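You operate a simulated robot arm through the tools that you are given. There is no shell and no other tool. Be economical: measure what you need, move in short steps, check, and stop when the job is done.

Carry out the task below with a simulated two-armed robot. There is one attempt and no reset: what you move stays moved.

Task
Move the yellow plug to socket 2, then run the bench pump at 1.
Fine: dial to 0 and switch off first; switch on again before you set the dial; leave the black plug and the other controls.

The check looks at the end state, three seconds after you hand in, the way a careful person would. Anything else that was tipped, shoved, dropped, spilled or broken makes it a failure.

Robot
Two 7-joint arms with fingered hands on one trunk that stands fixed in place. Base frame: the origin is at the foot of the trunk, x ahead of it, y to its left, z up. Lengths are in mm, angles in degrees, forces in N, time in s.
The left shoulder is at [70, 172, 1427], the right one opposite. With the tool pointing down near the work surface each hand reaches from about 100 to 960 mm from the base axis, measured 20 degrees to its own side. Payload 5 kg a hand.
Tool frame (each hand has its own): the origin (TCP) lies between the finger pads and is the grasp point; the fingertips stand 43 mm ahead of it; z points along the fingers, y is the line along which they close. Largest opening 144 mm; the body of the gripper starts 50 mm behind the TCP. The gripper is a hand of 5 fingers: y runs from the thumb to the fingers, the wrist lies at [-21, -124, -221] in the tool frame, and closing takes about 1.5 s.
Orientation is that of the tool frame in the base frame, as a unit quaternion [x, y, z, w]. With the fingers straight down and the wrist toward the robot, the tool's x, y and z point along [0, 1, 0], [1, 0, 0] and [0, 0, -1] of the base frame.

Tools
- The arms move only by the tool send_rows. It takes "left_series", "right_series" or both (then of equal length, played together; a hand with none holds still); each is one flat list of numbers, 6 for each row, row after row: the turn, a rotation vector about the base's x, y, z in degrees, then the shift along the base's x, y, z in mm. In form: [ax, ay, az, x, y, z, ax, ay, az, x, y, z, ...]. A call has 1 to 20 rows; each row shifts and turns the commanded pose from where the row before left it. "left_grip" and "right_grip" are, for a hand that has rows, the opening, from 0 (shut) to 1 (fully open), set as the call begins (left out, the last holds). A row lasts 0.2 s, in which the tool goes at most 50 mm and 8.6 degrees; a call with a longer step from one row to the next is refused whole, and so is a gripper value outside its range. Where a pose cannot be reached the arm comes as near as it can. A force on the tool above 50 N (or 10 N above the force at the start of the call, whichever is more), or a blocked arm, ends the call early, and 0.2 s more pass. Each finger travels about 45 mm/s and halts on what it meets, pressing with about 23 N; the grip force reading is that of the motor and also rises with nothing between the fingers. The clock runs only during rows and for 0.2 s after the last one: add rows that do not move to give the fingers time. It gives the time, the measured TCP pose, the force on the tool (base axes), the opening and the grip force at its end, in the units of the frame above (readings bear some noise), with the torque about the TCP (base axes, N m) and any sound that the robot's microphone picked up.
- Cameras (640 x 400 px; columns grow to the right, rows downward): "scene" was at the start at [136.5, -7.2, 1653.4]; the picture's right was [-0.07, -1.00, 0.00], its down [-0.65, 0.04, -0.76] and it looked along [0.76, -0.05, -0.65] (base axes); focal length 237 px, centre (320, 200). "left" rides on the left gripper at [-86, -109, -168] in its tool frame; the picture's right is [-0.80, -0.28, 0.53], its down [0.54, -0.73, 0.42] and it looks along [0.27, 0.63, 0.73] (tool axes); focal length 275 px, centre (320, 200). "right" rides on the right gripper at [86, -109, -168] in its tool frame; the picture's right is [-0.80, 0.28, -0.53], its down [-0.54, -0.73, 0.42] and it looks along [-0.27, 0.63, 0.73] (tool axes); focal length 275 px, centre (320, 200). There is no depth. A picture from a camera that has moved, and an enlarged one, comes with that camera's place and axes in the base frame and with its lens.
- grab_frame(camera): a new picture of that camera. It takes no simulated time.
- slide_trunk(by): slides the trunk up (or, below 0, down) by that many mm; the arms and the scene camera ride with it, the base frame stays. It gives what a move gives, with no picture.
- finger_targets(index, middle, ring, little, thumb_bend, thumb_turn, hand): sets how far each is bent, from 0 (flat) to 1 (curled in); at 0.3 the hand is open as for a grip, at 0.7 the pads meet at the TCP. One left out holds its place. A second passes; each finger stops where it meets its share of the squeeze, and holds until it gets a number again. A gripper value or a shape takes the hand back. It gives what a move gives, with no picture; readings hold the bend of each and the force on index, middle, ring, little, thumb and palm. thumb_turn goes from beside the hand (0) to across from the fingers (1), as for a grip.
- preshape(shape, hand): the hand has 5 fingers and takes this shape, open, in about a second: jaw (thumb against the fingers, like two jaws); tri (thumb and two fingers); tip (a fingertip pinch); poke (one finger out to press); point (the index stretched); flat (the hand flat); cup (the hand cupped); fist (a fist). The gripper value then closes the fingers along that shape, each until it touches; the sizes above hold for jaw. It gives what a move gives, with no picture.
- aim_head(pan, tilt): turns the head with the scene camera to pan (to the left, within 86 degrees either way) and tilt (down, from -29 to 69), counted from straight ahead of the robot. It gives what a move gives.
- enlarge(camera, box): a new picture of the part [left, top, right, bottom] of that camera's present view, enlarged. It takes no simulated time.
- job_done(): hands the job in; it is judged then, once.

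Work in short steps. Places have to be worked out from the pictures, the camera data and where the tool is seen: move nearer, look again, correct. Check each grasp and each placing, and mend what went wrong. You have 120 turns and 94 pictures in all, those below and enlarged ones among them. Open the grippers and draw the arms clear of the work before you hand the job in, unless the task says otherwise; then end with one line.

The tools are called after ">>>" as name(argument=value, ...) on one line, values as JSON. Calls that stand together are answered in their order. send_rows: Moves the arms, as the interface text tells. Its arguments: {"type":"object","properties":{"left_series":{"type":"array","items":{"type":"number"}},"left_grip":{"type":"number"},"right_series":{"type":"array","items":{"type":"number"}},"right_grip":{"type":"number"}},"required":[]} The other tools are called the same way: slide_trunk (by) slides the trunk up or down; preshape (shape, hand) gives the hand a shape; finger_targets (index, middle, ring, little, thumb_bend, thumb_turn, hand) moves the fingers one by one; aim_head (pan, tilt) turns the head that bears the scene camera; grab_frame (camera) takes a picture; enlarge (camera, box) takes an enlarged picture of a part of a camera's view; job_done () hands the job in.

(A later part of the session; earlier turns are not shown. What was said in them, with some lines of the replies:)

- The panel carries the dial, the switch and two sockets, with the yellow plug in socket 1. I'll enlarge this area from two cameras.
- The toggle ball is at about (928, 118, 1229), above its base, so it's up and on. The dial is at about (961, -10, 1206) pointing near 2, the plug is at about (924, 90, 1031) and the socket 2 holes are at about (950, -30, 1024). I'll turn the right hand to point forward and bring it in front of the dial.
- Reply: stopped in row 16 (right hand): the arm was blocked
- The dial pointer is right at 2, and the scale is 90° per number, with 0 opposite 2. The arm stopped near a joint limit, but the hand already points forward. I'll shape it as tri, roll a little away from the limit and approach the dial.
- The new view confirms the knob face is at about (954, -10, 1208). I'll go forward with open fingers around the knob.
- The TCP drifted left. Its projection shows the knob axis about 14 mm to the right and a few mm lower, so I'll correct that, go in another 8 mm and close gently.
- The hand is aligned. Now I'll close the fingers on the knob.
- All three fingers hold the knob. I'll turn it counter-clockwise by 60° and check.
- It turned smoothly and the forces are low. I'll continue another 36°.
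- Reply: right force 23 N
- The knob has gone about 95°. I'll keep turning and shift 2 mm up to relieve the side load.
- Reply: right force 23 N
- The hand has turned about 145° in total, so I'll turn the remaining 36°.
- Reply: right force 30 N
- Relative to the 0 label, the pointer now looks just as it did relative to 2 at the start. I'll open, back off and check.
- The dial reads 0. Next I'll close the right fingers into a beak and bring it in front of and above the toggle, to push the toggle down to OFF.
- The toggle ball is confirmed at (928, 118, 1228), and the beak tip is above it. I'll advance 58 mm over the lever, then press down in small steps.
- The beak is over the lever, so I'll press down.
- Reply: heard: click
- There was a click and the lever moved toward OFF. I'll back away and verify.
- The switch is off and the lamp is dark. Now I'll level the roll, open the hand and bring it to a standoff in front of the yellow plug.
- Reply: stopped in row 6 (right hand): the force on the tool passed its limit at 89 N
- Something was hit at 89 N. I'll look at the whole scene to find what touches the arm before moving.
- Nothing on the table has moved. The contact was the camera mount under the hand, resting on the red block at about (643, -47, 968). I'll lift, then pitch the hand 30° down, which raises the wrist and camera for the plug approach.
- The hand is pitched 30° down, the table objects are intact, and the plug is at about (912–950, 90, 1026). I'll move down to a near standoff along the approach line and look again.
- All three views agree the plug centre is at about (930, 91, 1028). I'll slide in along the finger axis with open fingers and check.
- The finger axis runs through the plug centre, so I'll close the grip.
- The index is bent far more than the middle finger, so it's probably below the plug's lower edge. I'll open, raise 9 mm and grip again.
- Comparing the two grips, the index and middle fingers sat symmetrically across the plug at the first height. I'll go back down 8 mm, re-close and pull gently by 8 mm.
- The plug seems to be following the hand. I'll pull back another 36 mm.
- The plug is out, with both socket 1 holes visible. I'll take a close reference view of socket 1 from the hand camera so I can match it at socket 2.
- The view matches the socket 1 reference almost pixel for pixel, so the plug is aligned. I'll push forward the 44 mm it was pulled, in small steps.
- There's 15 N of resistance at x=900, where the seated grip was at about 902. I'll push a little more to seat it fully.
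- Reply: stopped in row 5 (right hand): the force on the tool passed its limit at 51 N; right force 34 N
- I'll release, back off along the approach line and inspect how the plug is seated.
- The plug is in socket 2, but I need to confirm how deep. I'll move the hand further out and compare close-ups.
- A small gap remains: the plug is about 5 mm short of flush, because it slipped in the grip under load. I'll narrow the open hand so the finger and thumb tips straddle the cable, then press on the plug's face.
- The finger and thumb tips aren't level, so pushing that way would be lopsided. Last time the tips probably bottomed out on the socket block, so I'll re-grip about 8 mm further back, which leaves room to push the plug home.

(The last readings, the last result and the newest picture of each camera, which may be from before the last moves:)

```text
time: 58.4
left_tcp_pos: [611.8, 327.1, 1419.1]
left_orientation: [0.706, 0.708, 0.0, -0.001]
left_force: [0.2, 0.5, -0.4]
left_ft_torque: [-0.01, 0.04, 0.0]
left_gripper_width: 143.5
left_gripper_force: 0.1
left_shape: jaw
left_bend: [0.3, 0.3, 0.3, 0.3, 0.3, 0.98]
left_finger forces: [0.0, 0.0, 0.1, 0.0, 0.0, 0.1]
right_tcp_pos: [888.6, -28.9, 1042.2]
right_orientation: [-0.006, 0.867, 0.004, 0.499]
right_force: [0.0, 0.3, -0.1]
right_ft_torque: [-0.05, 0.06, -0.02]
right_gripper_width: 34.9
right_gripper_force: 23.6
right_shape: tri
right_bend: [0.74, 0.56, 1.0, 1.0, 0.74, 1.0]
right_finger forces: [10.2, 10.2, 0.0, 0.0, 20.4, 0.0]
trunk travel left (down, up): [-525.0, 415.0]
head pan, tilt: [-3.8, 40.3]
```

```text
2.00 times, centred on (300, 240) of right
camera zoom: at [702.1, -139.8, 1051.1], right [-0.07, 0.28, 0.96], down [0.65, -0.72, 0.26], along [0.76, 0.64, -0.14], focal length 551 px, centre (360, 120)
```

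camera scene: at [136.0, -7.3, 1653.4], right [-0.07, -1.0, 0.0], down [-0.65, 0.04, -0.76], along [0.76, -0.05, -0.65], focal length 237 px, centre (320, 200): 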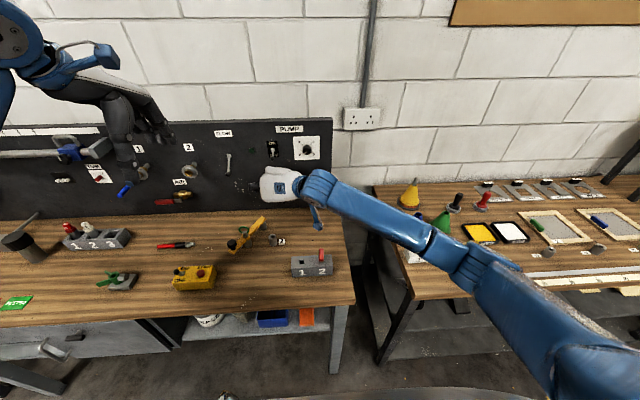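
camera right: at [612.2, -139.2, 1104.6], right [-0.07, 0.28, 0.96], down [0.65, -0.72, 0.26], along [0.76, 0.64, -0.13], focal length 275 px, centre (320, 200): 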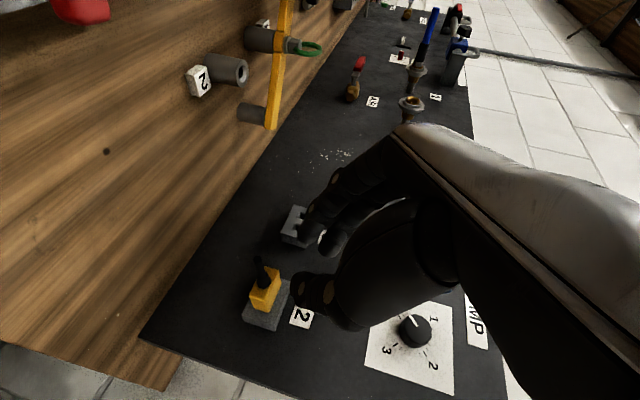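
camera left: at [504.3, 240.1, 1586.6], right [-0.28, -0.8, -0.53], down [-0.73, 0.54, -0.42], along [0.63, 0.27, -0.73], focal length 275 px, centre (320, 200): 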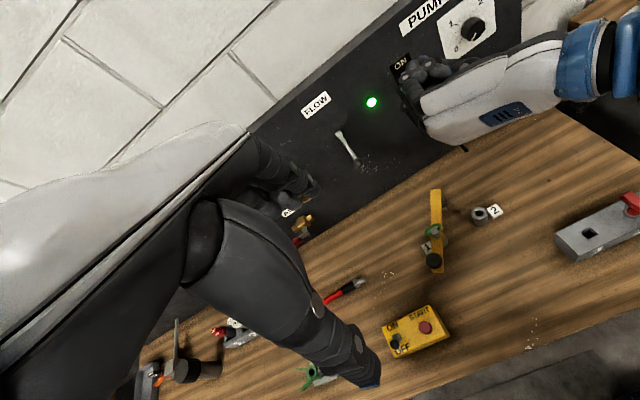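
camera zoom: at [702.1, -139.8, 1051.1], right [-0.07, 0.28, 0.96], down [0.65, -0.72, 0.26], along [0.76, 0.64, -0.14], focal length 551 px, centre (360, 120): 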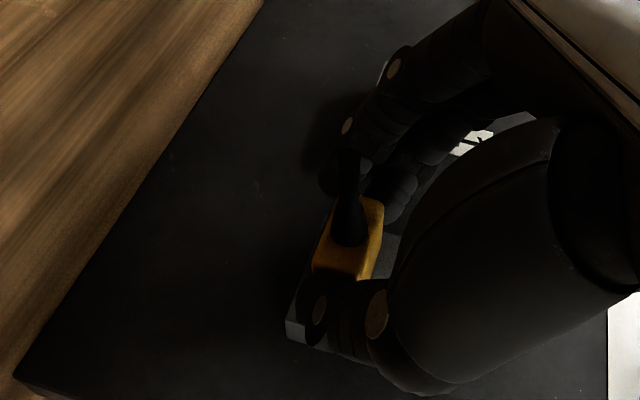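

Gripped with room ahead. Now I'll push forward in 1.5 mm steps.

>>> send_rows(right_series=[0, 0, 0, 1.5, 0, 0, 0, 0, 0, 1.5, 0, 0, 0, 0, 0, 1.5, 0, 0, 0, 0, 0, 1.5, 0, 0, 0, 0, 0, 1.5, 0, 0, 0, 0, 0, 1.5, 0, 0])

>>> enlarge(camera="right", box=[200, 140, 400, 340])

```text
time: 59.8
left_tcp_pos: [607.9, 326.4, 1420.0]
left_orientation: [0.707, 0.708, 0.001, 0.0]
left_force: [-1.0, 0.4, 0.1]
left_ft_torque: [-0.01, 0.02, -0.06]
left_gripper_width: 143.9
left_gripper_force: 0.2
left_shape: jaw
left_bend: [0.3, 0.3, 0.3, 0.3, 0.3, 0.98]
left_finger forces: [0.1, 0.1, 0.0, 0.0, 0.0, 0.1]
right_tcp_pos: [893.7, -29.3, 1043.4]
right_orientation: [-0.007, 0.867, 0.003, 0.499]
right_force: [-32.3, -2.7, -3.1]
right_ft_torque: [-0.33, 0.59, 0.01]
right_gripper_width: 36.5
right_gripper_force: 23.2
right_shape: tri
right_bend: [0.74, 0.56, 1.0, 1.0, 0.75, 1.0]
right_finger forces: [12.6, 11.7, 0.1, 0.0, 27.3, 0.1]
trunk travel left (down, up): [-525.0, 415.0]
head pan, tilt: [-3.8, 40.3]
```

```text
2.00 times, centred on (300, 240) of right
camera zoom: at [707.3, -140.0, 1052.3], right [-0.07, 0.28, 0.96], down [0.65, -0.72, 0.26], along [0.76, 0.64, -0.14], focal length 551 px, centre (360, 120)
```

zoom: 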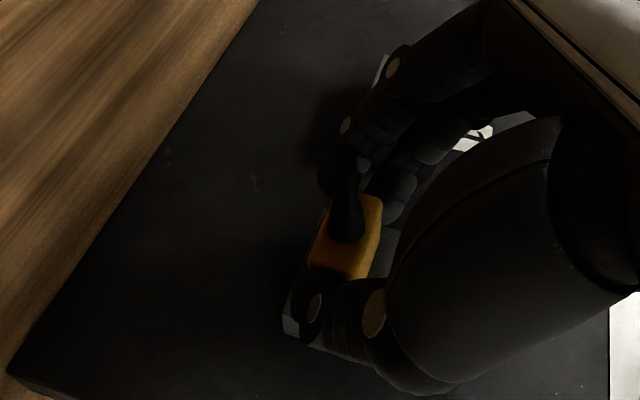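

It's at 32 N with the plug still mostly moving with the hand. I'll push a bit further.

>>> send_rows(right_series=[0, 0, 0, 1, 0, 0, 0, 0, 0, 1, 0, 0, 0, 0, 0, 1, 0, 0, 0, 0, 0, 1, 0, 0, 0, 0, 0, 0, 0, 0])

>>> enlarge(camera="right", box=[200, 140, 400, 340])

```text
time: 61.0
left_tcp_pos: [607.9, 328.1, 1420.4]
left_orientation: [0.707, 0.708, 0.001, 0.001]
left_force: [-0.2, -0.8, -0.4]
left_ft_torque: [0.0, 0.0, 0.01]
left_gripper_width: 143.9
left_gripper_force: 0.1
left_shape: jaw
left_bend: [0.3, 0.3, 0.3, 0.3, 0.3, 0.98]
left_finger forces: [0.0, 0.0, 0.1, 0.0, 0.0, 0.1]
right_tcp_pos: [897.9, -29.7, 1046.0]
right_orientation: [-0.006, 0.865, 0.005, 0.501]
right_force: [-36.6, -4.1, -0.5]
right_ft_torque: [-0.29, 0.74, -0.05]
right_gripper_width: 37.8
right_gripper_force: 23.2
right_shape: tri
right_bend: [0.74, 0.56, 1.0, 1.0, 0.75, 1.0]
right_finger forces: [13.0, 12.4, 0.0, 0.0, 28.7, 0.1]
trunk travel left (down, up): [-525.0, 415.0]
head pan, tilt: [-3.8, 40.3]
```

```text
2.00 times, centred on (300, 240) of right
camera zoom: at [712.0, -140.2, 1054.0], right [-0.07, 0.28, 0.96], down [0.65, -0.72, 0.26], along [0.76, 0.64, -0.13], focal length 551 px, centre (360, 120)
```

zoom: 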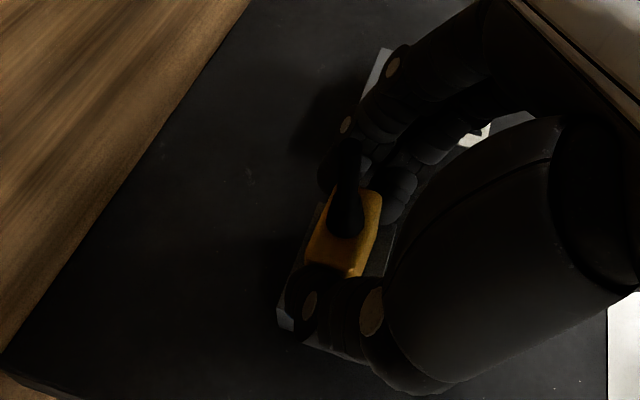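

The force has levelled off at 37 N, so the plug is either seated or slipping. I'll release, back away and check.

>>> send_rows(right_series=[0, 0, 0, -1.5, 0, 0, 0, 0, 0, -1, 0, 0, 0, 0, 0, 0, 0, 0, 0, 0, 0, 0, 0, 0, 0, 0, 0, 0, 0, 0, 0, 0, 0, 0, 0, 0, 0, 0, 0, 0, 0, 0, 0, 0, 0, 0, 0, 0, 0, 0, 0, -17, 0, 10, 0, 0, 0, -17, 0, 10, 0, 0, 0, -17, 0, 10, 0, 0, 0, -17, 0, 10, 0, 0, 0, -30, -30, 20, 0, 0, 0, -30, -30, 20, 0, 0, 0, -20, -40, 20, 0, 0, 0, 0, -40, 0], right_grip=1)

>>> enlarge(camera="left", box=[455, 70, 535, 130])

>>> enlarge(camera="scene", box=[270, 160, 340, 210])

```text
time: 64.4
left_tcp_pos: [611.6, 326.1, 1419.3]
left_orientation: [0.706, 0.708, 0.001, -0.001]
left_force: [-0.6, -0.1, 0.1]
left_ft_torque: [0.05, 0.0, 0.02]
left_gripper_width: 143.5
left_gripper_force: 0.0
left_shape: jaw
left_bend: [0.3, 0.3, 0.3, 0.3, 0.3, 0.98]
left_finger forces: [0.0, 0.0, 0.1, 0.0, 0.0, 0.0]
right_tcp_pos: [749.9, -170.3, 1144.0]
right_orientation: [-0.007, 0.866, 0.005, 0.5]
right_force: [0.3, -0.4, 0.4]
right_ft_torque: [-0.02, -0.01, 0.0]
right_gripper_width: 144.0
right_gripper_force: 0.1
right_shape: tri
right_bend: [0.3, 0.3, 0.99, 0.99, 0.3, 0.98]
right_finger forces: [0.1, 0.0, 0.0, 0.1, 0.0, 0.0]
trunk travel left (down, up): [-525.0, 415.0]
head pan, tilt: [-3.8, 40.3]
```

```text
6.67 times, centred on (495, 100) of left
camera zoom: at [503.7, 238.6, 1586.9], right [-0.28, -0.8, -0.53], down [-0.73, 0.54, -0.42], along [0.62, 0.27, -0.73], focal length 1835 px, centre (-847, 867)
```

zoom: 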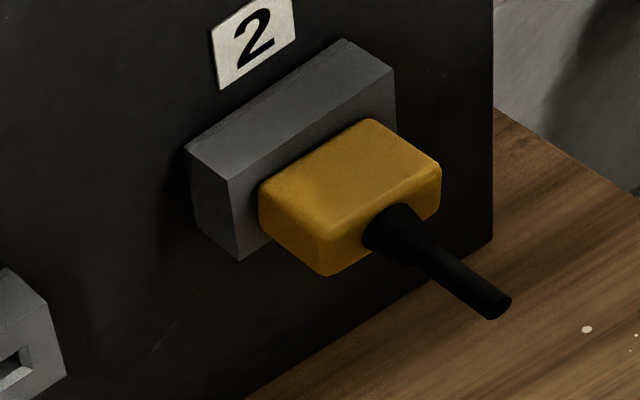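

```text
8.00 times, centred on (305, 185) of scene
camera zoom: at [135.8, -9.3, 1653.4], right [-0.07, -1.0, 0.0], down [-0.65, 0.04, -0.76], along [0.76, -0.05, -0.65], focal length 1899 px, centre (440, 320)
```

zoom: 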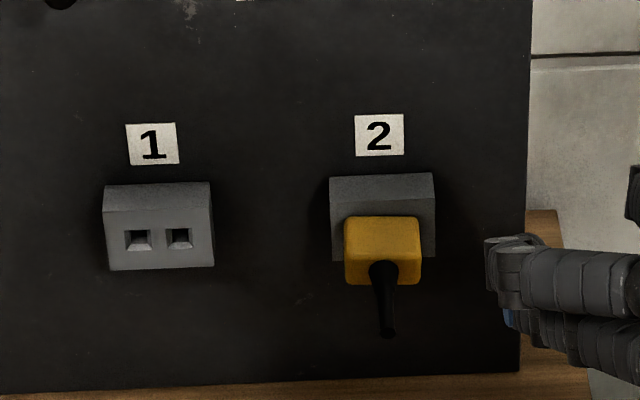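

The plug now looks flush, at the same depth as it was in socket 1. Next I'll level the hand, turn the palm up, close it and bring it below and in front of the toggle so it can push the lever up.

>>> send_rows(right_series=[0, -7.5, 0, 5, 20, 10, 0, -7.5, 0, 5, 20, 10, 0, -7.5, 0, 5, 20, 10, 0, -7.5, 0, 5, 20, 10, 7.5, 0, 0, 2, 17.3, -3.5, 7.5, 0, 0, 2, 17.3, -3.5, 7.5, 0, 0, 2, 17.3, -3.5, 7.5, 0, 0, 2, 17.3, -3.5, 7.5, 0, 0, 2, 17.3, -3.5, 7.5, 0, 0, 2, 17.3, -3.5, 7.5, 0, 0, 2, 17.3, -3.5, 7.5, 0, 0, 2, 17.3, -3.5, 7.5, 0, 0, 2, 17.3, -3.5, 7.5, 0, 0, 2, 17.3, -3.5, 7.5, 0, 0, 2, 17.3, -3.5, 7.5, 0, 0, 2, 17.3, -3.5, 0, 0, 0, 0, 0, 0], right_grip=0)

>>> grab_frame(camera="right")

>>> enlarge(camera="scene", box=[230, 110, 340, 200])

```text
time: 67.5
left_tcp_pos: [601.6, 328.3, 1420.9]
left_orientation: [0.707, 0.708, 0.0, 0.001]
left_force: [0.7, 0.5, -1.1]
left_ft_torque: [-0.01, 0.06, 0.0]
left_gripper_width: 143.7
left_gripper_force: 0.0
left_shape: jaw
left_bend: [0.3, 0.3, 0.3, 0.3, 0.3, 0.98]
left_finger forces: [0.1, 0.0, 0.1, 0.0, 0.0, 0.0]
right_tcp_pos: [783.5, 17.5, 1120.5]
right_orientation: [0.377, 0.573, 0.397, 0.61]
right_force: [0.5, -1.6, 2.2]
right_ft_torque: [0.0, 0.26, 0.13]
right_gripper_width: 0.1
right_gripper_force: 22.6
right_shape: tri
right_bend: [0.7, 0.7, 1.0, 1.0, 0.59, 1.0]
right_finger forces: [0.0, 0.0, 0.0, 0.0, 0.0, 0.0]
trunk travel left (down, up): [-525.0, 415.0]
head pan, tilt: [-3.8, 40.3]
stopped in row 15 (right hand): the arm was blocked; the commanded pose is now the measured one
```

```text
27 pictures are left
camera right: at [624.4, 54.2, 977.2], right [-0.57, -0.61, 0.55], down [0.45, -0.79, -0.42], along [0.69, 0.0, 0.72], focal length 275 px, centre (320, 200)
```

right: 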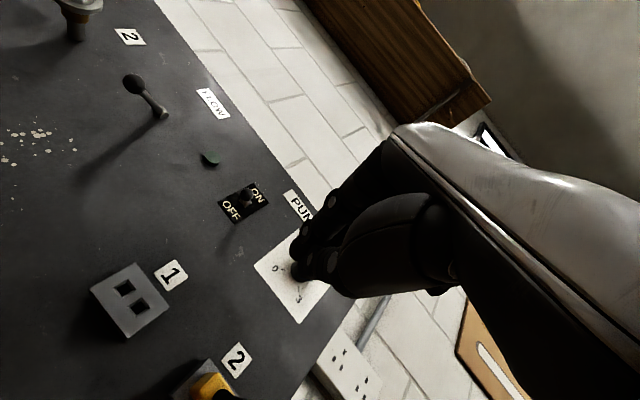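

```text
4.44 times, centred on (285, 155) of scene
camera zoom: at [125.6, -5.7, 1654.5], right [-0.07, -1.0, 0.0], down [-0.64, 0.04, -0.77], along [0.77, -0.05, -0.64], focal length 1055 px, centre (476, 400)
```

zoom: 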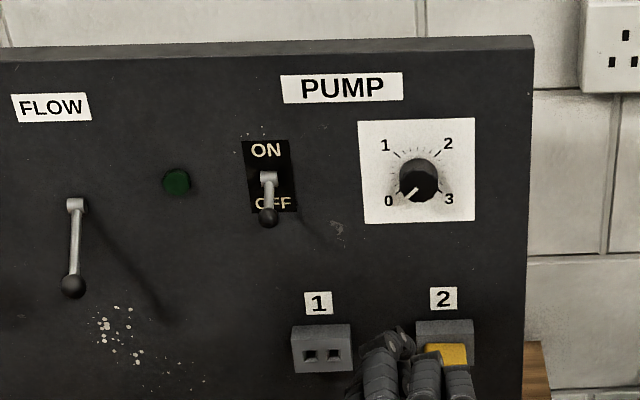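

The arm was blocked and the camera mount is low over the table, so I'll check whether anything was touched.

>>> grab_frame(camera="scene")

>>> enlarge(camera="left", box=[360, 100, 640, 400])

```text
25 pictures are left
camera scene: at [125.6, -5.7, 1654.5], right [-0.07, -1.0, 0.0], down [-0.64, 0.04, -0.77], along [0.77, -0.05, -0.64], focal length 237 px, centre (320, 200)
```

scene: 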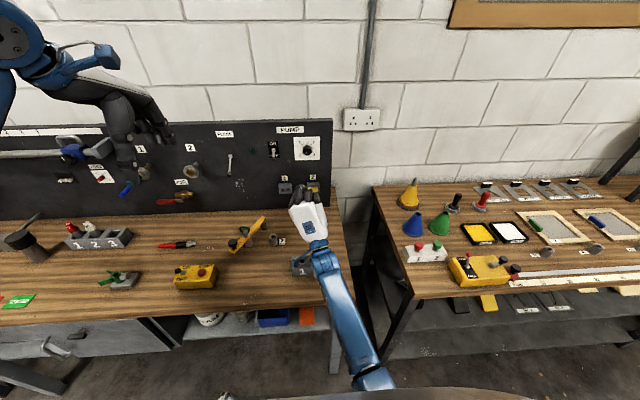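

```text
1.33 times, centred on (500, 250) of left
camera zoom: at [494.2, 241.7, 1589.1], right [-0.28, -0.8, -0.53], down [-0.72, 0.54, -0.43], along [0.63, 0.27, -0.73], focal length 367 px, centre (80, 133)
```

zoom: 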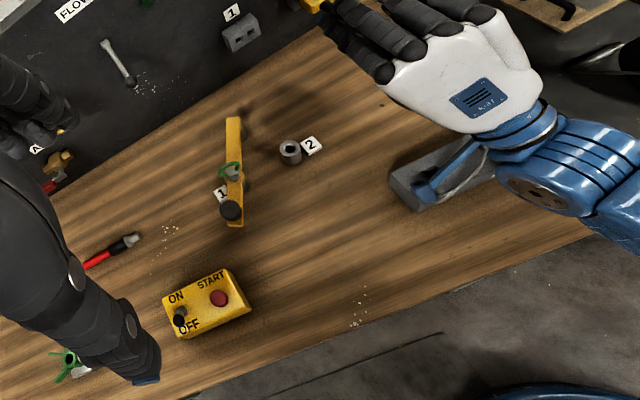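

The camera mount is resting on the grey box, which hasn't visibly moved. I'll lift straight up right away.

>>> send_rows(right_series=[0, 0, 0, 0, 0, 15, 0, 0, 0, 0, 0, 25, 0, 0, 0, 0, 0, 30, 0, 0, 0, 0, 0, 30, 0, 0, 0, 0, 0, 0])

>>> enlarge(camera="left", box=[360, 100, 640, 400])

```text
time: 68.7
left_tcp_pos: [613.5, 326.1, 1417.0]
left_orientation: [0.706, 0.708, -0.002, -0.001]
left_force: [0.3, 1.0, 0.0]
left_ft_torque: [0.03, 0.03, -0.02]
left_gripper_width: 143.7
left_gripper_force: 0.1
left_shape: jaw
left_bend: [0.3, 0.3, 0.3, 0.3, 0.3, 0.98]
left_finger forces: [0.0, 0.0, 0.1, 0.0, 0.0, 0.0]
right_tcp_pos: [793.3, 12.6, 1203.5]
right_orientation: [0.38, 0.58, 0.388, 0.607]
right_force: [0.0, 0.3, -0.7]
right_ft_torque: [-0.03, -0.02, 0.02]
right_gripper_width: 0.0
right_gripper_force: 22.8
right_shape: tri
right_bend: [0.7, 0.7, 1.0, 1.0, 0.59, 1.0]
right_finger forces: [0.0, 0.0, 0.1, 0.1, 0.0, 0.1]
trunk travel left (down, up): [-525.0, 415.0]
head pan, tilt: [-3.8, 40.3]
```

```text
1.33 times, centred on (500, 250) of left
camera zoom: at [506.2, 240.2, 1585.6], right [-0.28, -0.8, -0.53], down [-0.73, 0.54, -0.42], along [0.62, 0.27, -0.73], focal length 367 px, centre (80, 133)
```

zoom: 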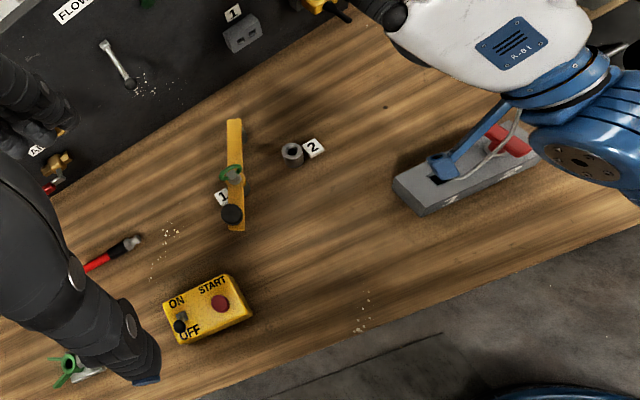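

The box and the red block are unchanged. A safer way to switch on is to pinch the toggle from the front with the earlier roll, which keeps the camera high, and lift it. I'll go to a standoff there.

>>> send_rows(right_series=[-8, 0, 0, 3, 9.5, 0, -8, 0, 0, 3, 9.5, 0, -8, 0, 0, 3, 9.5, 0, -8, 0, 0, 3, 9.5, 0, -8, 0, 0, 3, 9.5, 0, -8, 0, 0, 3, 9.5, 0, -8, 0, 0, 3, 9.5, 0, -8, 0, 0, 3, 9.5, 0, -8, 0, 0, 3, 9.5, 0, -8, 0, 0, 3, 9.5, 0, -8, 0, 0, 3, 9.5, 0, 0, 0, 0, 0, 0, 0, 0, 0, 0, 0, 0, 0], right_grip=1)

>>> grab_frame(camera="right")

```text
time: 71.5
left_tcp_pos: [612.9, 326.5, 1418.2]
left_orientation: [0.706, 0.708, 0.0, 0.0]
left_force: [0.0, 0.5, -0.7]
left_ft_torque: [0.03, 0.01, 0.0]
left_gripper_width: 143.5
left_gripper_force: 0.0
left_shape: jaw
left_bend: [0.3, 0.3, 0.3, 0.3, 0.3, 0.98]
left_finger forces: [0.0, 0.0, 0.0, 0.0, 0.1, 0.1]
right_tcp_pos: [825.1, 120.1, 1212.1]
right_orientation: [-0.148, 0.688, -0.119, 0.7]
right_force: [0.1, 0.3, 0.4]
right_ft_torque: [0.01, 0.02, 0.02]
right_gripper_width: 144.0
right_gripper_force: 0.0
right_shape: tri
right_bend: [0.3, 0.3, 0.99, 0.99, 0.3, 0.98]
right_finger forces: [0.1, 0.0, 0.1, 0.0, 0.0, 0.1]
trunk travel left (down, up): [-525.0, 415.0]
head pan, tilt: [-3.8, 40.3]
```

```text
22 pictures are left
camera right: at [663.6, -19.3, 1168.3], right [-0.56, 0.53, 0.63], down [0.44, -0.46, 0.78], along [0.7, 0.71, 0.02], focal length 275 px, centre (320, 200)
```

right: 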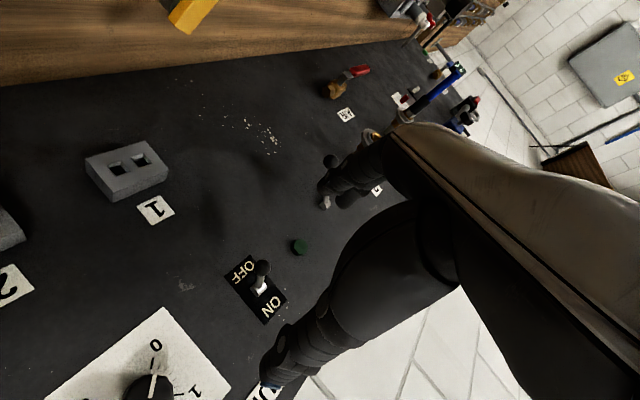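

The ball is at about (928, 118, 1193). I'll advance with the fingers open around it, then pinch.

>>> send_rows(right_series=[0, 0, 0, 18, -0.5, -4, 0, 0, 0, 18, -0.5, -4, 0, 0, 0, 18, -0.5, -4, 0, 0, 0, 17, -0.5, -4, 0, 0, 0, 0, 0, 0])

>>> send_rows(right_series=[0, 0, 0, 0, 0, 0, 0, 0, 0, 0, 0, 0, 0, 0, 0, 0, 0, 0, 0, 0, 0, 0, 0, 0, 0, 0, 0, 0, 0, 0, 0, 0, 0, 0, 0, 0, 0, 0, 0, 0, 0, 0, 0, 0, 0, 0, 0, 0, 0, 0, 0, 0, 0, 0], right_grip=0)

>>> enlarge(camera="right", box=[200, 140, 400, 340])

```text
time: 72.7
left_tcp_pos: [612.2, 327.2, 1418.9]
left_orientation: [0.706, 0.708, -0.001, 0.0]
left_force: [0.2, -0.4, -0.2]
left_ft_torque: [-0.01, -0.01, -0.01]
left_gripper_width: 143.8
left_gripper_force: 0.2
left_shape: jaw
left_bend: [0.3, 0.3, 0.3, 0.3, 0.3, 0.98]
left_finger forces: [0.0, 0.0, 0.1, 0.0, 0.1, 0.1]
right_tcp_pos: [894.3, 120.7, 1193.7]
right_orientation: [-0.147, 0.688, -0.117, 0.701]
right_force: [-0.1, 0.5, 0.4]
right_ft_torque: [0.02, 0.01, -0.01]
right_gripper_width: 144.1
right_gripper_force: 0.1
right_shape: tri
right_bend: [0.3, 0.3, 0.99, 0.99, 0.3, 0.98]
right_finger forces: [0.1, 0.0, 0.0, 0.0, 0.1, 0.0]
trunk travel left (down, up): [-525.0, 415.0]
head pan, tilt: [-3.8, 40.3]
```

```text
time: 74.7
left_tcp_pos: [611.2, 327.4, 1418.9]
left_orientation: [0.706, 0.708, 0.0, -0.001]
left_force: [0.3, 0.4, 0.3]
left_ft_torque: [0.01, 0.01, -0.04]
left_gripper_width: 143.8
left_gripper_force: 0.1
left_shape: jaw
left_bend: [0.3, 0.3, 0.3, 0.3, 0.3, 0.98]
left_finger forces: [0.1, 0.0, 0.1, 0.1, 0.1, 0.0]
right_tcp_pos: [896.1, 120.4, 1195.8]
right_orientation: [-0.148, 0.688, -0.118, 0.701]
right_force: [1.9, -0.4, 1.5]
right_ft_torque: [0.01, -0.06, 0.01]
right_gripper_width: 7.0
right_gripper_force: 22.7
right_shape: tri
right_bend: [0.71, 0.7, 1.0, 1.0, 0.73, 1.0]
right_finger forces: [11.3, 8.0, 0.1, 0.0, 19.3, 0.1]
trunk travel left (down, up): [-525.0, 415.0]
head pan, tilt: [-3.8, 40.3]
```

```text
2.00 times, centred on (300, 240) of right
camera zoom: at [734.9, -20.3, 1152.6], right [-0.56, 0.53, 0.63], down [0.44, -0.46, 0.78], along [0.7, 0.71, 0.02], focal length 551 px, centre (360, 120)
```

zoom: 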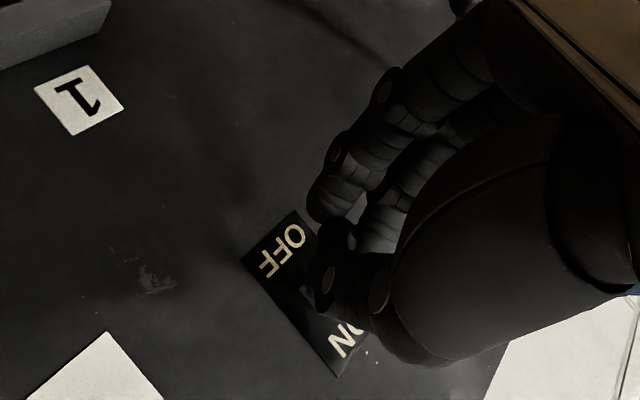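

The toggle is pinched, so I'll lift.

>>> send_rows(right_series=[0, 0, 0, -1, 0, 6, 0, 0, 0, 0, 0, 6, 0, 0, 0, 0, 0, 6, 0, 0, 0, 0, 0, 6, 0, 0, 0, 1, 0, 6, 0, 0, 0, 0, 0, 5, 0, 0, 0, 0, 0, 0])

>>> enlarge(camera="left", box=[350, 20, 470, 120])

```text
time: 76.3
left_tcp_pos: [614.1, 327.5, 1417.7]
left_orientation: [0.706, 0.708, -0.001, -0.001]
left_force: [0.0, 0.5, 0.4]
left_ft_torque: [-0.03, -0.04, 0.04]
left_gripper_width: 143.7
left_gripper_force: 0.0
left_shape: jaw
left_bend: [0.3, 0.3, 0.3, 0.3, 0.3, 0.98]
left_finger forces: [0.0, 0.1, 0.0, 0.0, 0.1, 0.1]
right_tcp_pos: [897.5, 118.4, 1229.2]
right_orientation: [-0.147, 0.689, -0.118, 0.7]
right_force: [3.0, -3.8, -3.9]
right_ft_torque: [-0.05, 0.34, -0.13]
right_gripper_width: 5.5
right_gripper_force: 23.3
right_shape: tri
right_bend: [0.71, 0.71, 1.0, 1.0, 0.73, 1.0]
right_finger forces: [16.7, 5.7, 0.0, 0.0, 17.5, 0.0]
trunk travel left (down, up): [-525.0, 415.0]
head pan, tilt: [-3.8, 40.3]
heard: click
```

```text
4.00 times, centred on (410, 70) of left
camera zoom: at [505.9, 239.6, 1585.9], right [-0.28, -0.8, -0.53], down [-0.73, 0.54, -0.42], along [0.62, 0.27, -0.73], focal length 1101 px, centre (-40, 720)
```

zoom: 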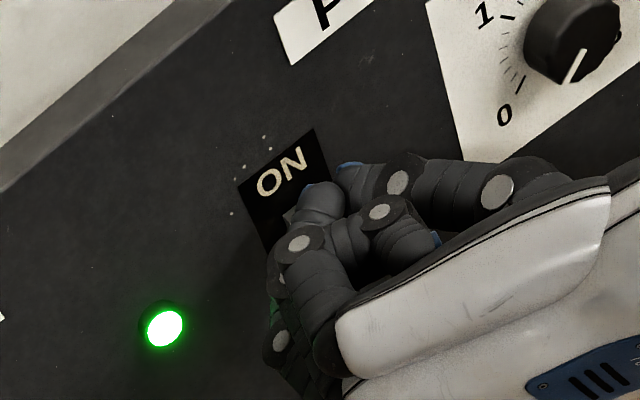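

There was a click and the lamp is green. I'll release, back off and go to the standoff in front of the dial.

>>> send_rows(right_series=[0, 0, 0, 0, 0, 0, 0, 0, 0, 0, 0, 0, 0, 0, 0, 0, 0, 0, 0, 0, 0, 0, 0, 0, 0, 0, 0, 0, 0, 0, 0, 0, 0, 0, 0, 0, 0, 0, 0, 0, 0, 0, 0, 0, 0, 0, 0, 0, 0, 0, 0, -20, 0, 0, 0, 0, 0, -30, 0, 0, 0, 0, 0, -25, 0, 0, 0, 0, 0, 0, -33, -5, 0, 0, 0, 0, -33, -5, 0, 0, 0, 0, -33, -5, 0, 0, 0, 0, -33, -4, 0, 0, 0, 0, 0, 0], right_grip=1)

>>> grab_frame(camera="right")

>>> enlarge(camera="scene", box=[230, 110, 340, 200])

```text
time: 79.7
left_tcp_pos: [612.6, 328.1, 1417.6]
left_orientation: [0.707, 0.707, -0.001, 0.0]
left_force: [-0.6, 0.1, 0.1]
left_ft_torque: [-0.03, 0.03, -0.01]
left_gripper_width: 143.8
left_gripper_force: 0.2
left_shape: jaw
left_bend: [0.3, 0.3, 0.3, 0.3, 0.3, 0.98]
left_finger forces: [0.0, 0.0, 0.1, 0.0, 0.1, 0.1]
right_tcp_pos: [820.1, -12.4, 1208.6]
right_orientation: [-0.147, 0.689, -0.117, 0.7]
right_force: [0.6, -0.2, -0.7]
right_ft_torque: [-0.02, 0.0, 0.0]
right_gripper_width: 143.9
right_gripper_force: 0.1
right_shape: tri
right_bend: [0.3, 0.3, 0.99, 0.99, 0.3, 0.98]
right_finger forces: [0.0, 0.0, 0.0, 0.1, 0.0, 0.0]
trunk travel left (down, up): [-525.0, 415.0]
head pan, tilt: [-3.8, 40.3]
```

```text
19 pictures are left
camera right: at [659.4, -152.8, 1167.1], right [-0.56, 0.53, 0.63], down [0.44, -0.46, 0.78], along [0.7, 0.71, 0.02], focal length 275 px, centre (320, 200)
```

right: 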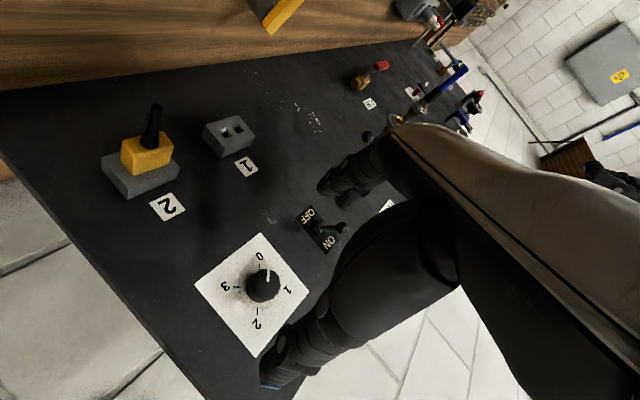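

```text
4.44 times, centred on (285, 155) of scene
camera zoom: at [136.6, -6.4, 1653.3], right [-0.07, -1.0, 0.0], down [-0.65, 0.04, -0.76], along [0.76, -0.05, -0.65], focal length 1055 px, centre (476, 400)
```

zoom: 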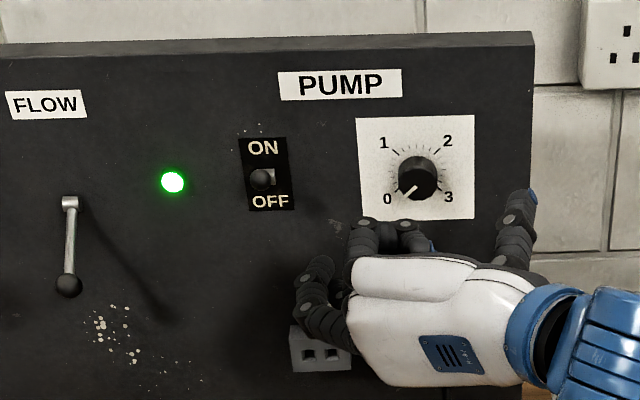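

The switch is on, the lamp is lit and the dial is at 0. I'll advance around the knob, trimming out the 2.6° of yaw, and then grip.

>>> send_rows(right_series=[0, 0, -1.3, 20, 0, 0, 0, 0, -1.3, 20, 0, 0, 0, 0, 0, 20, 0, 0, 0, 0, 0, 20, 0, 0, 0, 0, 0, 19, 0, 0, 0, 0, 0, 0, 0, 0])

>>> enlarge(camera="right", box=[200, 140, 400, 340])

```text
time: 81.1
left_tcp_pos: [610.7, 327.2, 1418.3]
left_orientation: [0.707, 0.707, 0.0, -0.001]
left_force: [0.5, 0.4, -0.1]
left_ft_torque: [0.0, 0.01, 0.01]
left_gripper_width: 143.7
left_gripper_force: 0.0
left_shape: jaw
left_bend: [0.3, 0.3, 0.3, 0.3, 0.3, 0.98]
left_finger forces: [0.0, 0.1, 0.0, 0.0, 0.0, 0.0]
right_tcp_pos: [919.7, -12.5, 1211.3]
right_orientation: [-0.132, 0.692, -0.133, 0.697]
right_force: [-0.4, 0.1, -0.4]
right_ft_torque: [-0.04, 0.01, 0.0]
right_gripper_width: 143.9
right_gripper_force: 0.1
right_shape: tri
right_bend: [0.3, 0.3, 0.99, 0.99, 0.3, 0.98]
right_finger forces: [0.0, 0.0, 0.0, 0.0, 0.0, 0.1]
trunk travel left (down, up): [-525.0, 415.0]
head pan, tilt: [-3.8, 40.3]
```

```text
2.00 times, centred on (300, 240) of right
camera zoom: at [752.4, -144.6, 1168.5], right [-0.54, 0.56, 0.63], down [0.42, -0.47, 0.78], along [0.73, 0.68, 0.02], focal length 551 px, centre (360, 120)
```

zoom: 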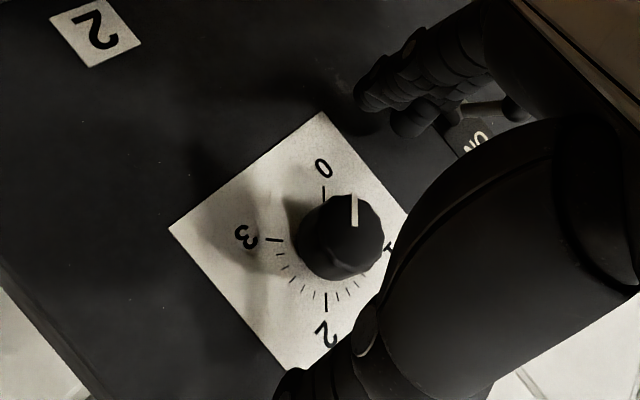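

Pointer and 0-tick are parallel. Now I'll close on the knob.

>>> send_rows(right_series=[0, 0, 0, 0, 0, -1, 0, 0, 0, 0, 0, 0, 0, 0, 0, 0, 0, 0, 0, 0, 0, 0, 0, 0, 0, 0, 0, 0, 0, 0, 0, 0, 0, 0, 0, 0, 0, 0, 0, 0, 0, 0, 0, 0, 0, 0, 0, 0, 0, 0, 0, 0, 0, 0], right_grip=0.1)

>>> send_rows(right_series=[6, 0, 0, 0, 0, 0, 6, 0, 0, 0, 0, 0, 6, 0, 0, 0, 0, 0, 6, 0, 0, 0, 0, 0, 6, 0, 0, 0, 0, 0, 6, 0, 0, 0, 0, 0, 6, 0, 0, 0, 0, 0, 6, 0, 0, 0, 0, 0, 6, 0, 0, 0, 0, 0, 6, 0, 0, 0, 0, 0, 0, 0, 0, 0, 0, 0])

>>> enlarge(camera="right", box=[200, 140, 400, 340])

```text
time: 83.1
left_tcp_pos: [612.7, 327.9, 1417.5]
left_orientation: [0.706, 0.708, -0.001, -0.001]
left_force: [0.0, 0.6, 0.4]
left_ft_torque: [-0.01, 0.01, 0.01]
left_gripper_width: 143.8
left_gripper_force: 0.1
left_shape: jaw
left_bend: [0.3, 0.3, 0.3, 0.3, 0.3, 0.98]
left_finger forces: [0.0, 0.0, 0.0, 0.1, 0.1, 0.0]
right_tcp_pos: [919.1, -12.1, 1209.0]
right_orientation: [-0.132, 0.692, -0.134, 0.697]
right_force: [1.3, 0.9, 0.1]
right_ft_torque: [-0.04, 0.02, 0.03]
right_gripper_width: 24.6
right_gripper_force: 22.8
right_shape: tri
right_bend: [0.73, 0.59, 1.0, 1.0, 0.74, 1.0]
right_finger forces: [9.7, 9.8, 0.1, 0.1, 20.1, 0.0]
trunk travel left (down, up): [-525.0, 415.0]
head pan, tilt: [-3.8, 40.3]
```

```text
time: 85.5
left_tcp_pos: [613.3, 328.3, 1417.1]
left_orientation: [0.707, 0.707, -0.001, -0.001]
left_force: [0.7, 0.5, 0.0]
left_ft_torque: [0.01, -0.03, 0.02]
left_gripper_width: 143.5
left_gripper_force: 0.1
left_shape: jaw
left_bend: [0.3, 0.3, 0.3, 0.3, 0.3, 0.98]
left_finger forces: [0.0, 0.0, 0.0, 0.0, 0.0, 0.1]
right_tcp_pos: [919.7, -10.4, 1208.1]
right_orientation: [0.236, 0.666, 0.23, 0.669]
right_force: [-4.7, 6.7, -9.3]
right_ft_torque: [-0.05, 0.29, 0.28]
right_gripper_width: 24.6
right_gripper_force: 22.8
right_shape: tri
right_bend: [0.73, 0.6, 1.0, 1.0, 0.74, 1.0]
right_finger forces: [14.2, 8.4, 0.0, 0.0, 21.7, 0.0]
trunk travel left (down, up): [-525.0, 415.0]
head pan, tilt: [-3.8, 40.3]
```

```text
2.00 times, centred on (300, 240) of right
camera zoom: at [752.8, -41.7, 1072.6], right [-0.54, -0.27, 0.8], down [0.42, -0.91, -0.02], along [0.73, 0.32, 0.6], focal length 551 px, centre (360, 120)
```

zoom: 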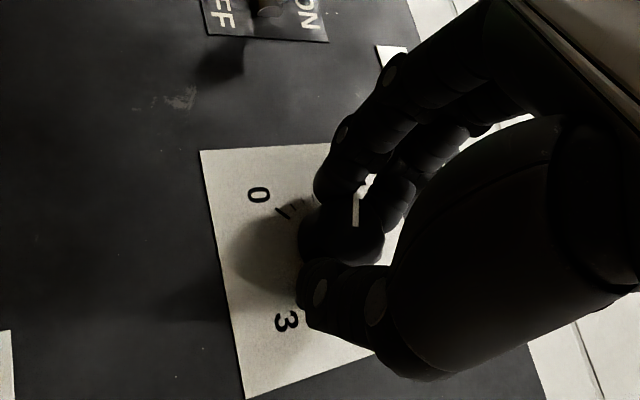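

The hand has turned 60° and the pointer is following without slip. Now the last 30°.

>>> send_rows(right_series=[6, 0, 0, 0, 0, 0, 6, 0, 0, 0, 0, 0, 6, 0, 0, 0, 0, 0, 6, 0, 0, 0, 0, 0, 6, 0, 0, 0, 0, 0, 0, 0, 0, 0, 0, 0])

>>> enlarge(camera="right", box=[200, 140, 400, 340])

```text
time: 86.9
left_tcp_pos: [612.7, 329.2, 1417.4]
left_orientation: [0.706, 0.708, -0.001, 0.0]
left_force: [-0.5, -0.1, -0.7]
left_ft_torque: [-0.02, 0.0, -0.01]
left_gripper_width: 143.6
left_gripper_force: 0.1
left_shape: jaw
left_bend: [0.3, 0.3, 0.3, 0.3, 0.3, 0.98]
left_finger forces: [0.0, 0.1, 0.0, 0.1, 0.0, 0.0]
right_tcp_pos: [921.1, -11.2, 1208.1]
right_orientation: [0.401, 0.584, 0.394, 0.586]
right_force: [-8.2, 9.6, -10.2]
right_ft_torque: [-0.04, 0.34, 0.36]
right_gripper_width: 24.4
right_gripper_force: 23.1
right_shape: tri
right_bend: [0.73, 0.6, 1.0, 1.0, 0.74, 1.0]
right_finger forces: [13.0, 7.5, 0.0, 0.0, 25.5, 0.1]
trunk travel left (down, up): [-525.0, 415.0]
head pan, tilt: [-3.8, 40.3]
```

```text
2.00 times, centred on (300, 240) of right
camera zoom: at [752.9, 30.6, 1075.6], right [-0.54, -0.63, 0.56], down [0.42, -0.78, -0.48], along [0.73, -0.02, 0.68], focal length 551 px, centre (360, 120)
```

zoom: 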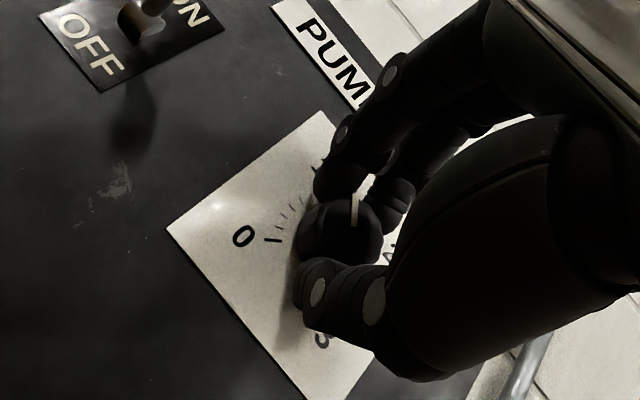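

The hand has turned 90° in total. I'll release, back off and check the dial.

>>> send_rows(right_series=[0, 0, 0, 0, 0, 0, 0, 0, 0, 0, 0, 0, 0, 0, 0, 0, 0, 0, 0, 0, 0, 0, 0, 0, 0, 0, 0, 0, 0, 0, 0, 0, 0, 0, 0, 0, 0, 0, 0, 0, 0, 0, 0, 0, 0, 0, 0, 0, 0, 0, 0, -20, 0, 0, 0, 0, 0, -30, 0, 5, 0, 0, 0, -30, 0, 15, 0, 0, 0, -30, -20, 20, 0, 0, 0, -20, -40, 20, 0, 0, 0, -20, -45, 10, 0, 0, 0, 0, -45, 0, 0, 0, 0, 0, 0, 0], right_grip=1)

>>> enlarge(camera="scene", box=[240, 115, 340, 205])

>>> enlarge(camera="left", box=[380, 0, 540, 130])

```text
refused: row 14 steps farther than a row can; nothing moved
```

```text
4.44 times, centred on (290, 160) of scene
camera zoom: at [136.8, -5.6, 1653.3], right [-0.07, -1.0, 0.0], down [-0.65, 0.04, -0.76], along [0.76, -0.05, -0.65], focal length 1055 px, centre (453, 378)
```

zoom: 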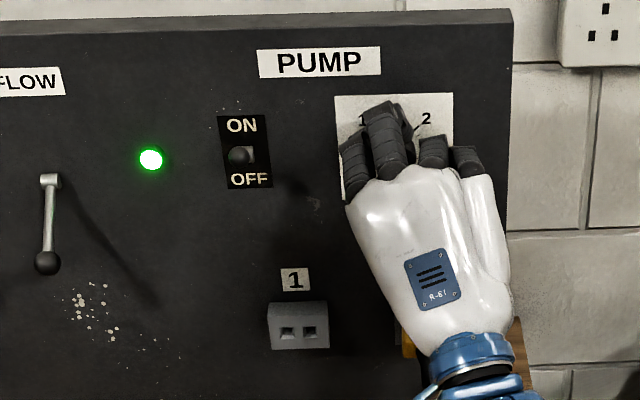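

```text
3.08 times, centred on (460, 65) of left
camera zoom: at [505.0, 241.8, 1585.8], right [-0.28, -0.8, -0.53], down [-0.73, 0.54, -0.42], along [0.62, 0.27, -0.73], focal length 847 px, centre (-111, 615)
```

zoom: 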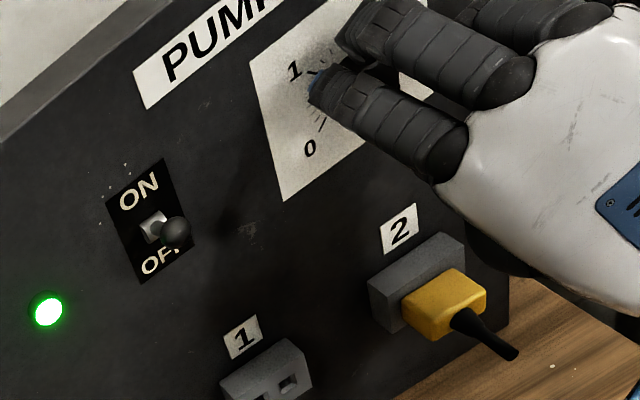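

One row was too long, so nothing moved. I'll resend with shorter steps.

>>> send_rows(right_series=[0, 0, 0, 0, 0, 0, 0, 0, 0, 0, 0, 0, 0, 0, 0, 0, 0, 0, 0, 0, 0, 0, 0, 0, 0, 0, 0, 0, 0, 0, 0, 0, 0, 0, 0, 0, 0, 0, 0, 0, 0, 0, 0, 0, 0, 0, 0, 0, 0, 0, 0, -20, 0, 0, 0, 0, 0, -30, 0, 5, 0, 0, 0, -30, 0, 15, 0, 0, 0, -25, -20, 20, 0, 0, 0, -15, -35, 15, 0, 0, 0, -15, -40, 10, 0, 0, 0, 0, -40, 0, 0, 0, 0, 0, -30, 0, 0, 0, 0, 0, 0, 0], right_grip=1)

>>> enlarge(camera="scene", box=[240, 115, 340, 205])

>>> enlarge(camera="left", box=[380, 0, 540, 130])

>>> grab_frame(camera="scene")

```text
time: 90.5
left_tcp_pos: [611.9, 328.8, 1418.7]
left_orientation: [0.707, 0.707, -0.001, 0.001]
left_force: [-0.9, 0.2, 0.7]
left_ft_torque: [-0.04, -0.03, -0.02]
left_gripper_width: 143.6
left_gripper_force: 0.0
left_shape: jaw
left_bend: [0.3, 0.3, 0.3, 0.3, 0.3, 0.98]
left_finger forces: [0.1, 0.0, 0.0, 0.0, 0.1, 0.0]
right_tcp_pos: [784.8, -176.1, 1275.7]
right_orientation: [0.4, 0.584, 0.396, 0.585]
right_force: [0.0, 0.6, -0.4]
right_ft_torque: [0.04, 0.0, -0.02]
right_gripper_width: 143.6
right_gripper_force: 0.2
right_shape: tri
right_bend: [0.3, 0.3, 0.99, 0.99, 0.3, 0.98]
right_finger forces: [0.0, 0.0, 0.0, 0.0, 0.0, 0.1]
trunk travel left (down, up): [-525.0, 415.0]
head pan, tilt: [-3.8, 40.3]
```

```text
4.44 times, centred on (290, 160) of scene
camera zoom: at [136.1, -6.0, 1653.4], right [-0.07, -1.0, 0.0], down [-0.65, 0.04, -0.76], along [0.76, -0.05, -0.65], focal length 1055 px, centre (453, 378)
```

zoom: 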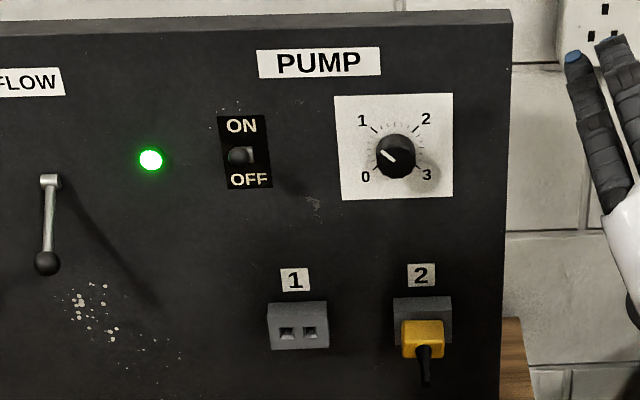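

```text
3.08 times, centred on (460, 65) of left
camera zoom: at [504.3, 241.4, 1586.2], right [-0.28, -0.8, -0.53], down [-0.73, 0.54, -0.42], along [0.62, 0.27, -0.73], focal length 847 px, centre (-111, 615)
```

zoom: 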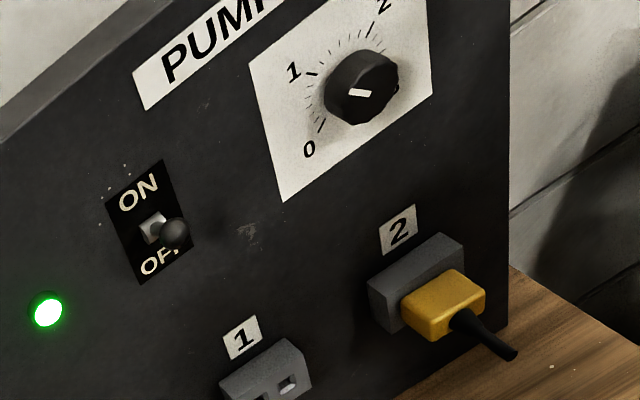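

```text
10 pictures are left
camera scene: at [136.1, -6.0, 1653.4], right [-0.07, -1.0, 0.0], down [-0.65, 0.04, -0.76], along [0.76, -0.05, -0.65], focal length 237 px, centre (320, 200)
```

scene: 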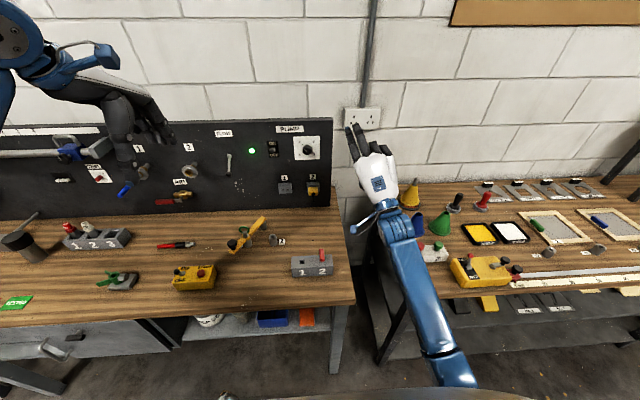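

All objects look intact. One close check of the dial angle and plug seating.

>>> enlarge(camera="scene", box=[290, 132, 324, 162])

>>> enlarge(camera="scene", box=[270, 160, 340, 210])

>>> enlarge(camera="scene", box=[270, 235, 350, 290])

```text
13.33 times, centred on (307, 147) of scene
camera zoom: at [136.1, -6.0, 1653.4], right [-0.07, -1.0, 0.0], down [-0.65, 0.04, -0.76], along [0.76, -0.05, -0.65], focal length 3165 px, centre (493, 907)
```

zoom: 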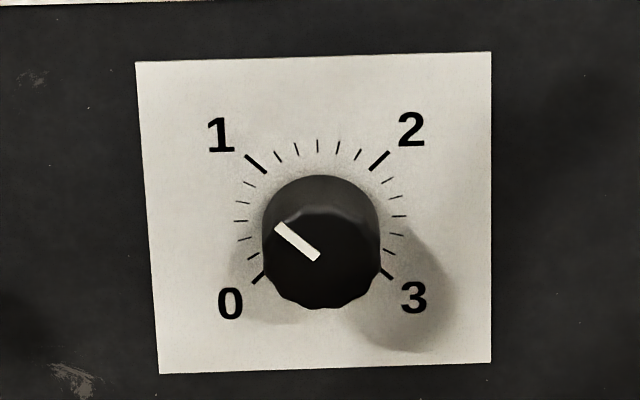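

```text
8.00 times, centred on (305, 185) of scene
camera zoom: at [136.1, -6.0, 1653.4], right [-0.07, -1.0, 0.0], down [-0.65, 0.04, -0.76], along [0.76, -0.05, -0.65], focal length 1899 px, centre (440, 320)
```

zoom: 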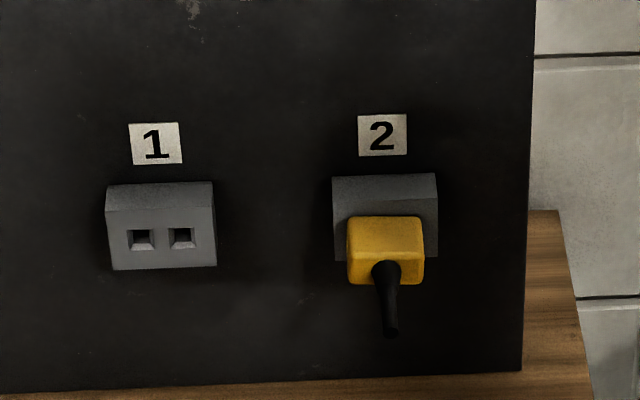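

```text
7.27 times, centred on (310, 262) of scene
camera zoom: at [136.1, -6.0, 1653.4], right [-0.07, -1.0, 0.0], down [-0.65, 0.04, -0.76], along [0.76, -0.05, -0.65], focal length 1727 px, centre (393, -254)
```

zoom: 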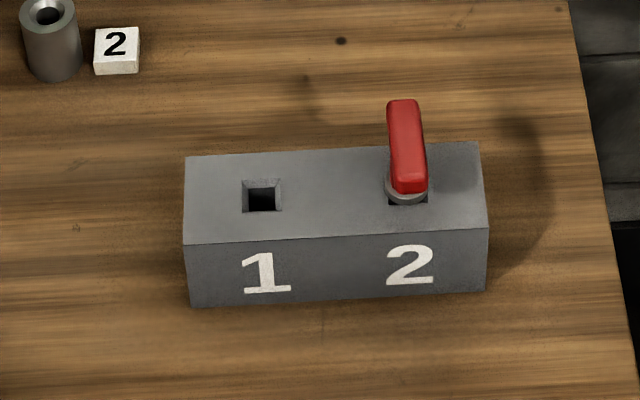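

The dial reads 1, the switch is on with the lamp lit, and the yellow plug is seated in socket 2. The other table items are in place. I'll draw the right arm further back and hand in.

>>> send_rows(right_series=[0, 0, 0, -25, -8, 15, 0, 0, 0, -25, -8, 15, 0, 0, 0, -25, -8, 15, 0, 0, 0, -25, -8, 15, 0, 0, 0, -25, -8, 15, 0, 0, 0, 0, 0, 0], right_grip=1)

>>> grab_frame(camera="scene")

```text
time: 91.9
left_tcp_pos: [612.6, 327.9, 1417.9]
left_orientation: [0.706, 0.708, -0.001, -0.002]
left_force: [0.2, -0.6, 0.8]
left_ft_torque: [-0.02, 0.03, 0.0]
left_gripper_width: 143.8
left_gripper_force: 0.1
left_shape: jaw
left_bend: [0.3, 0.3, 0.3, 0.3, 0.3, 0.98]
left_finger forces: [0.0, 0.0, 0.0, 0.0, 0.0, 0.0]
right_tcp_pos: [660.1, -218.6, 1348.7]
right_orientation: [0.401, 0.583, 0.394, 0.586]
right_force: [-0.4, 0.3, -0.1]
right_ft_torque: [0.04, -0.03, -0.02]
right_gripper_width: 143.8
right_gripper_force: 0.0
right_shape: tri
right_bend: [0.3, 0.3, 0.99, 0.99, 0.3, 0.98]
right_finger forces: [0.0, 0.0, 0.0, 0.1, 0.1, 0.0]
trunk travel left (down, up): [-525.0, 415.0]
head pan, tilt: [-3.8, 40.3]
```

```text
6 pictures are left
camera scene: at [137.3, -6.7, 1653.3], right [-0.07, -1.0, 0.0], down [-0.65, 0.04, -0.76], along [0.76, -0.05, -0.65], focal length 237 px, centre (320, 200)
```

scene: 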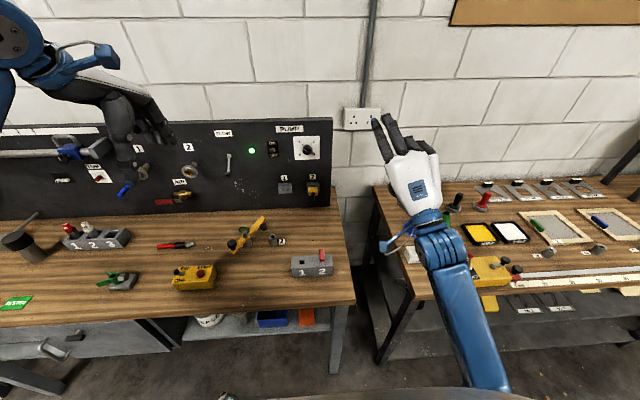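

The arms are clear, the grippers are open, and the scene is as the task asks, so I'm handing in.

>>> job_done()

```text
The job is handed in.
```

The yellow plug is seated in socket 2, the pump switch is on with its lamp lit, and the dial is at 1; on the way the hand's camera mount bumped the grey box and its red block (89 N once) with no visible shift, though the red block leans a few degrees and I had no close view from before to compare.
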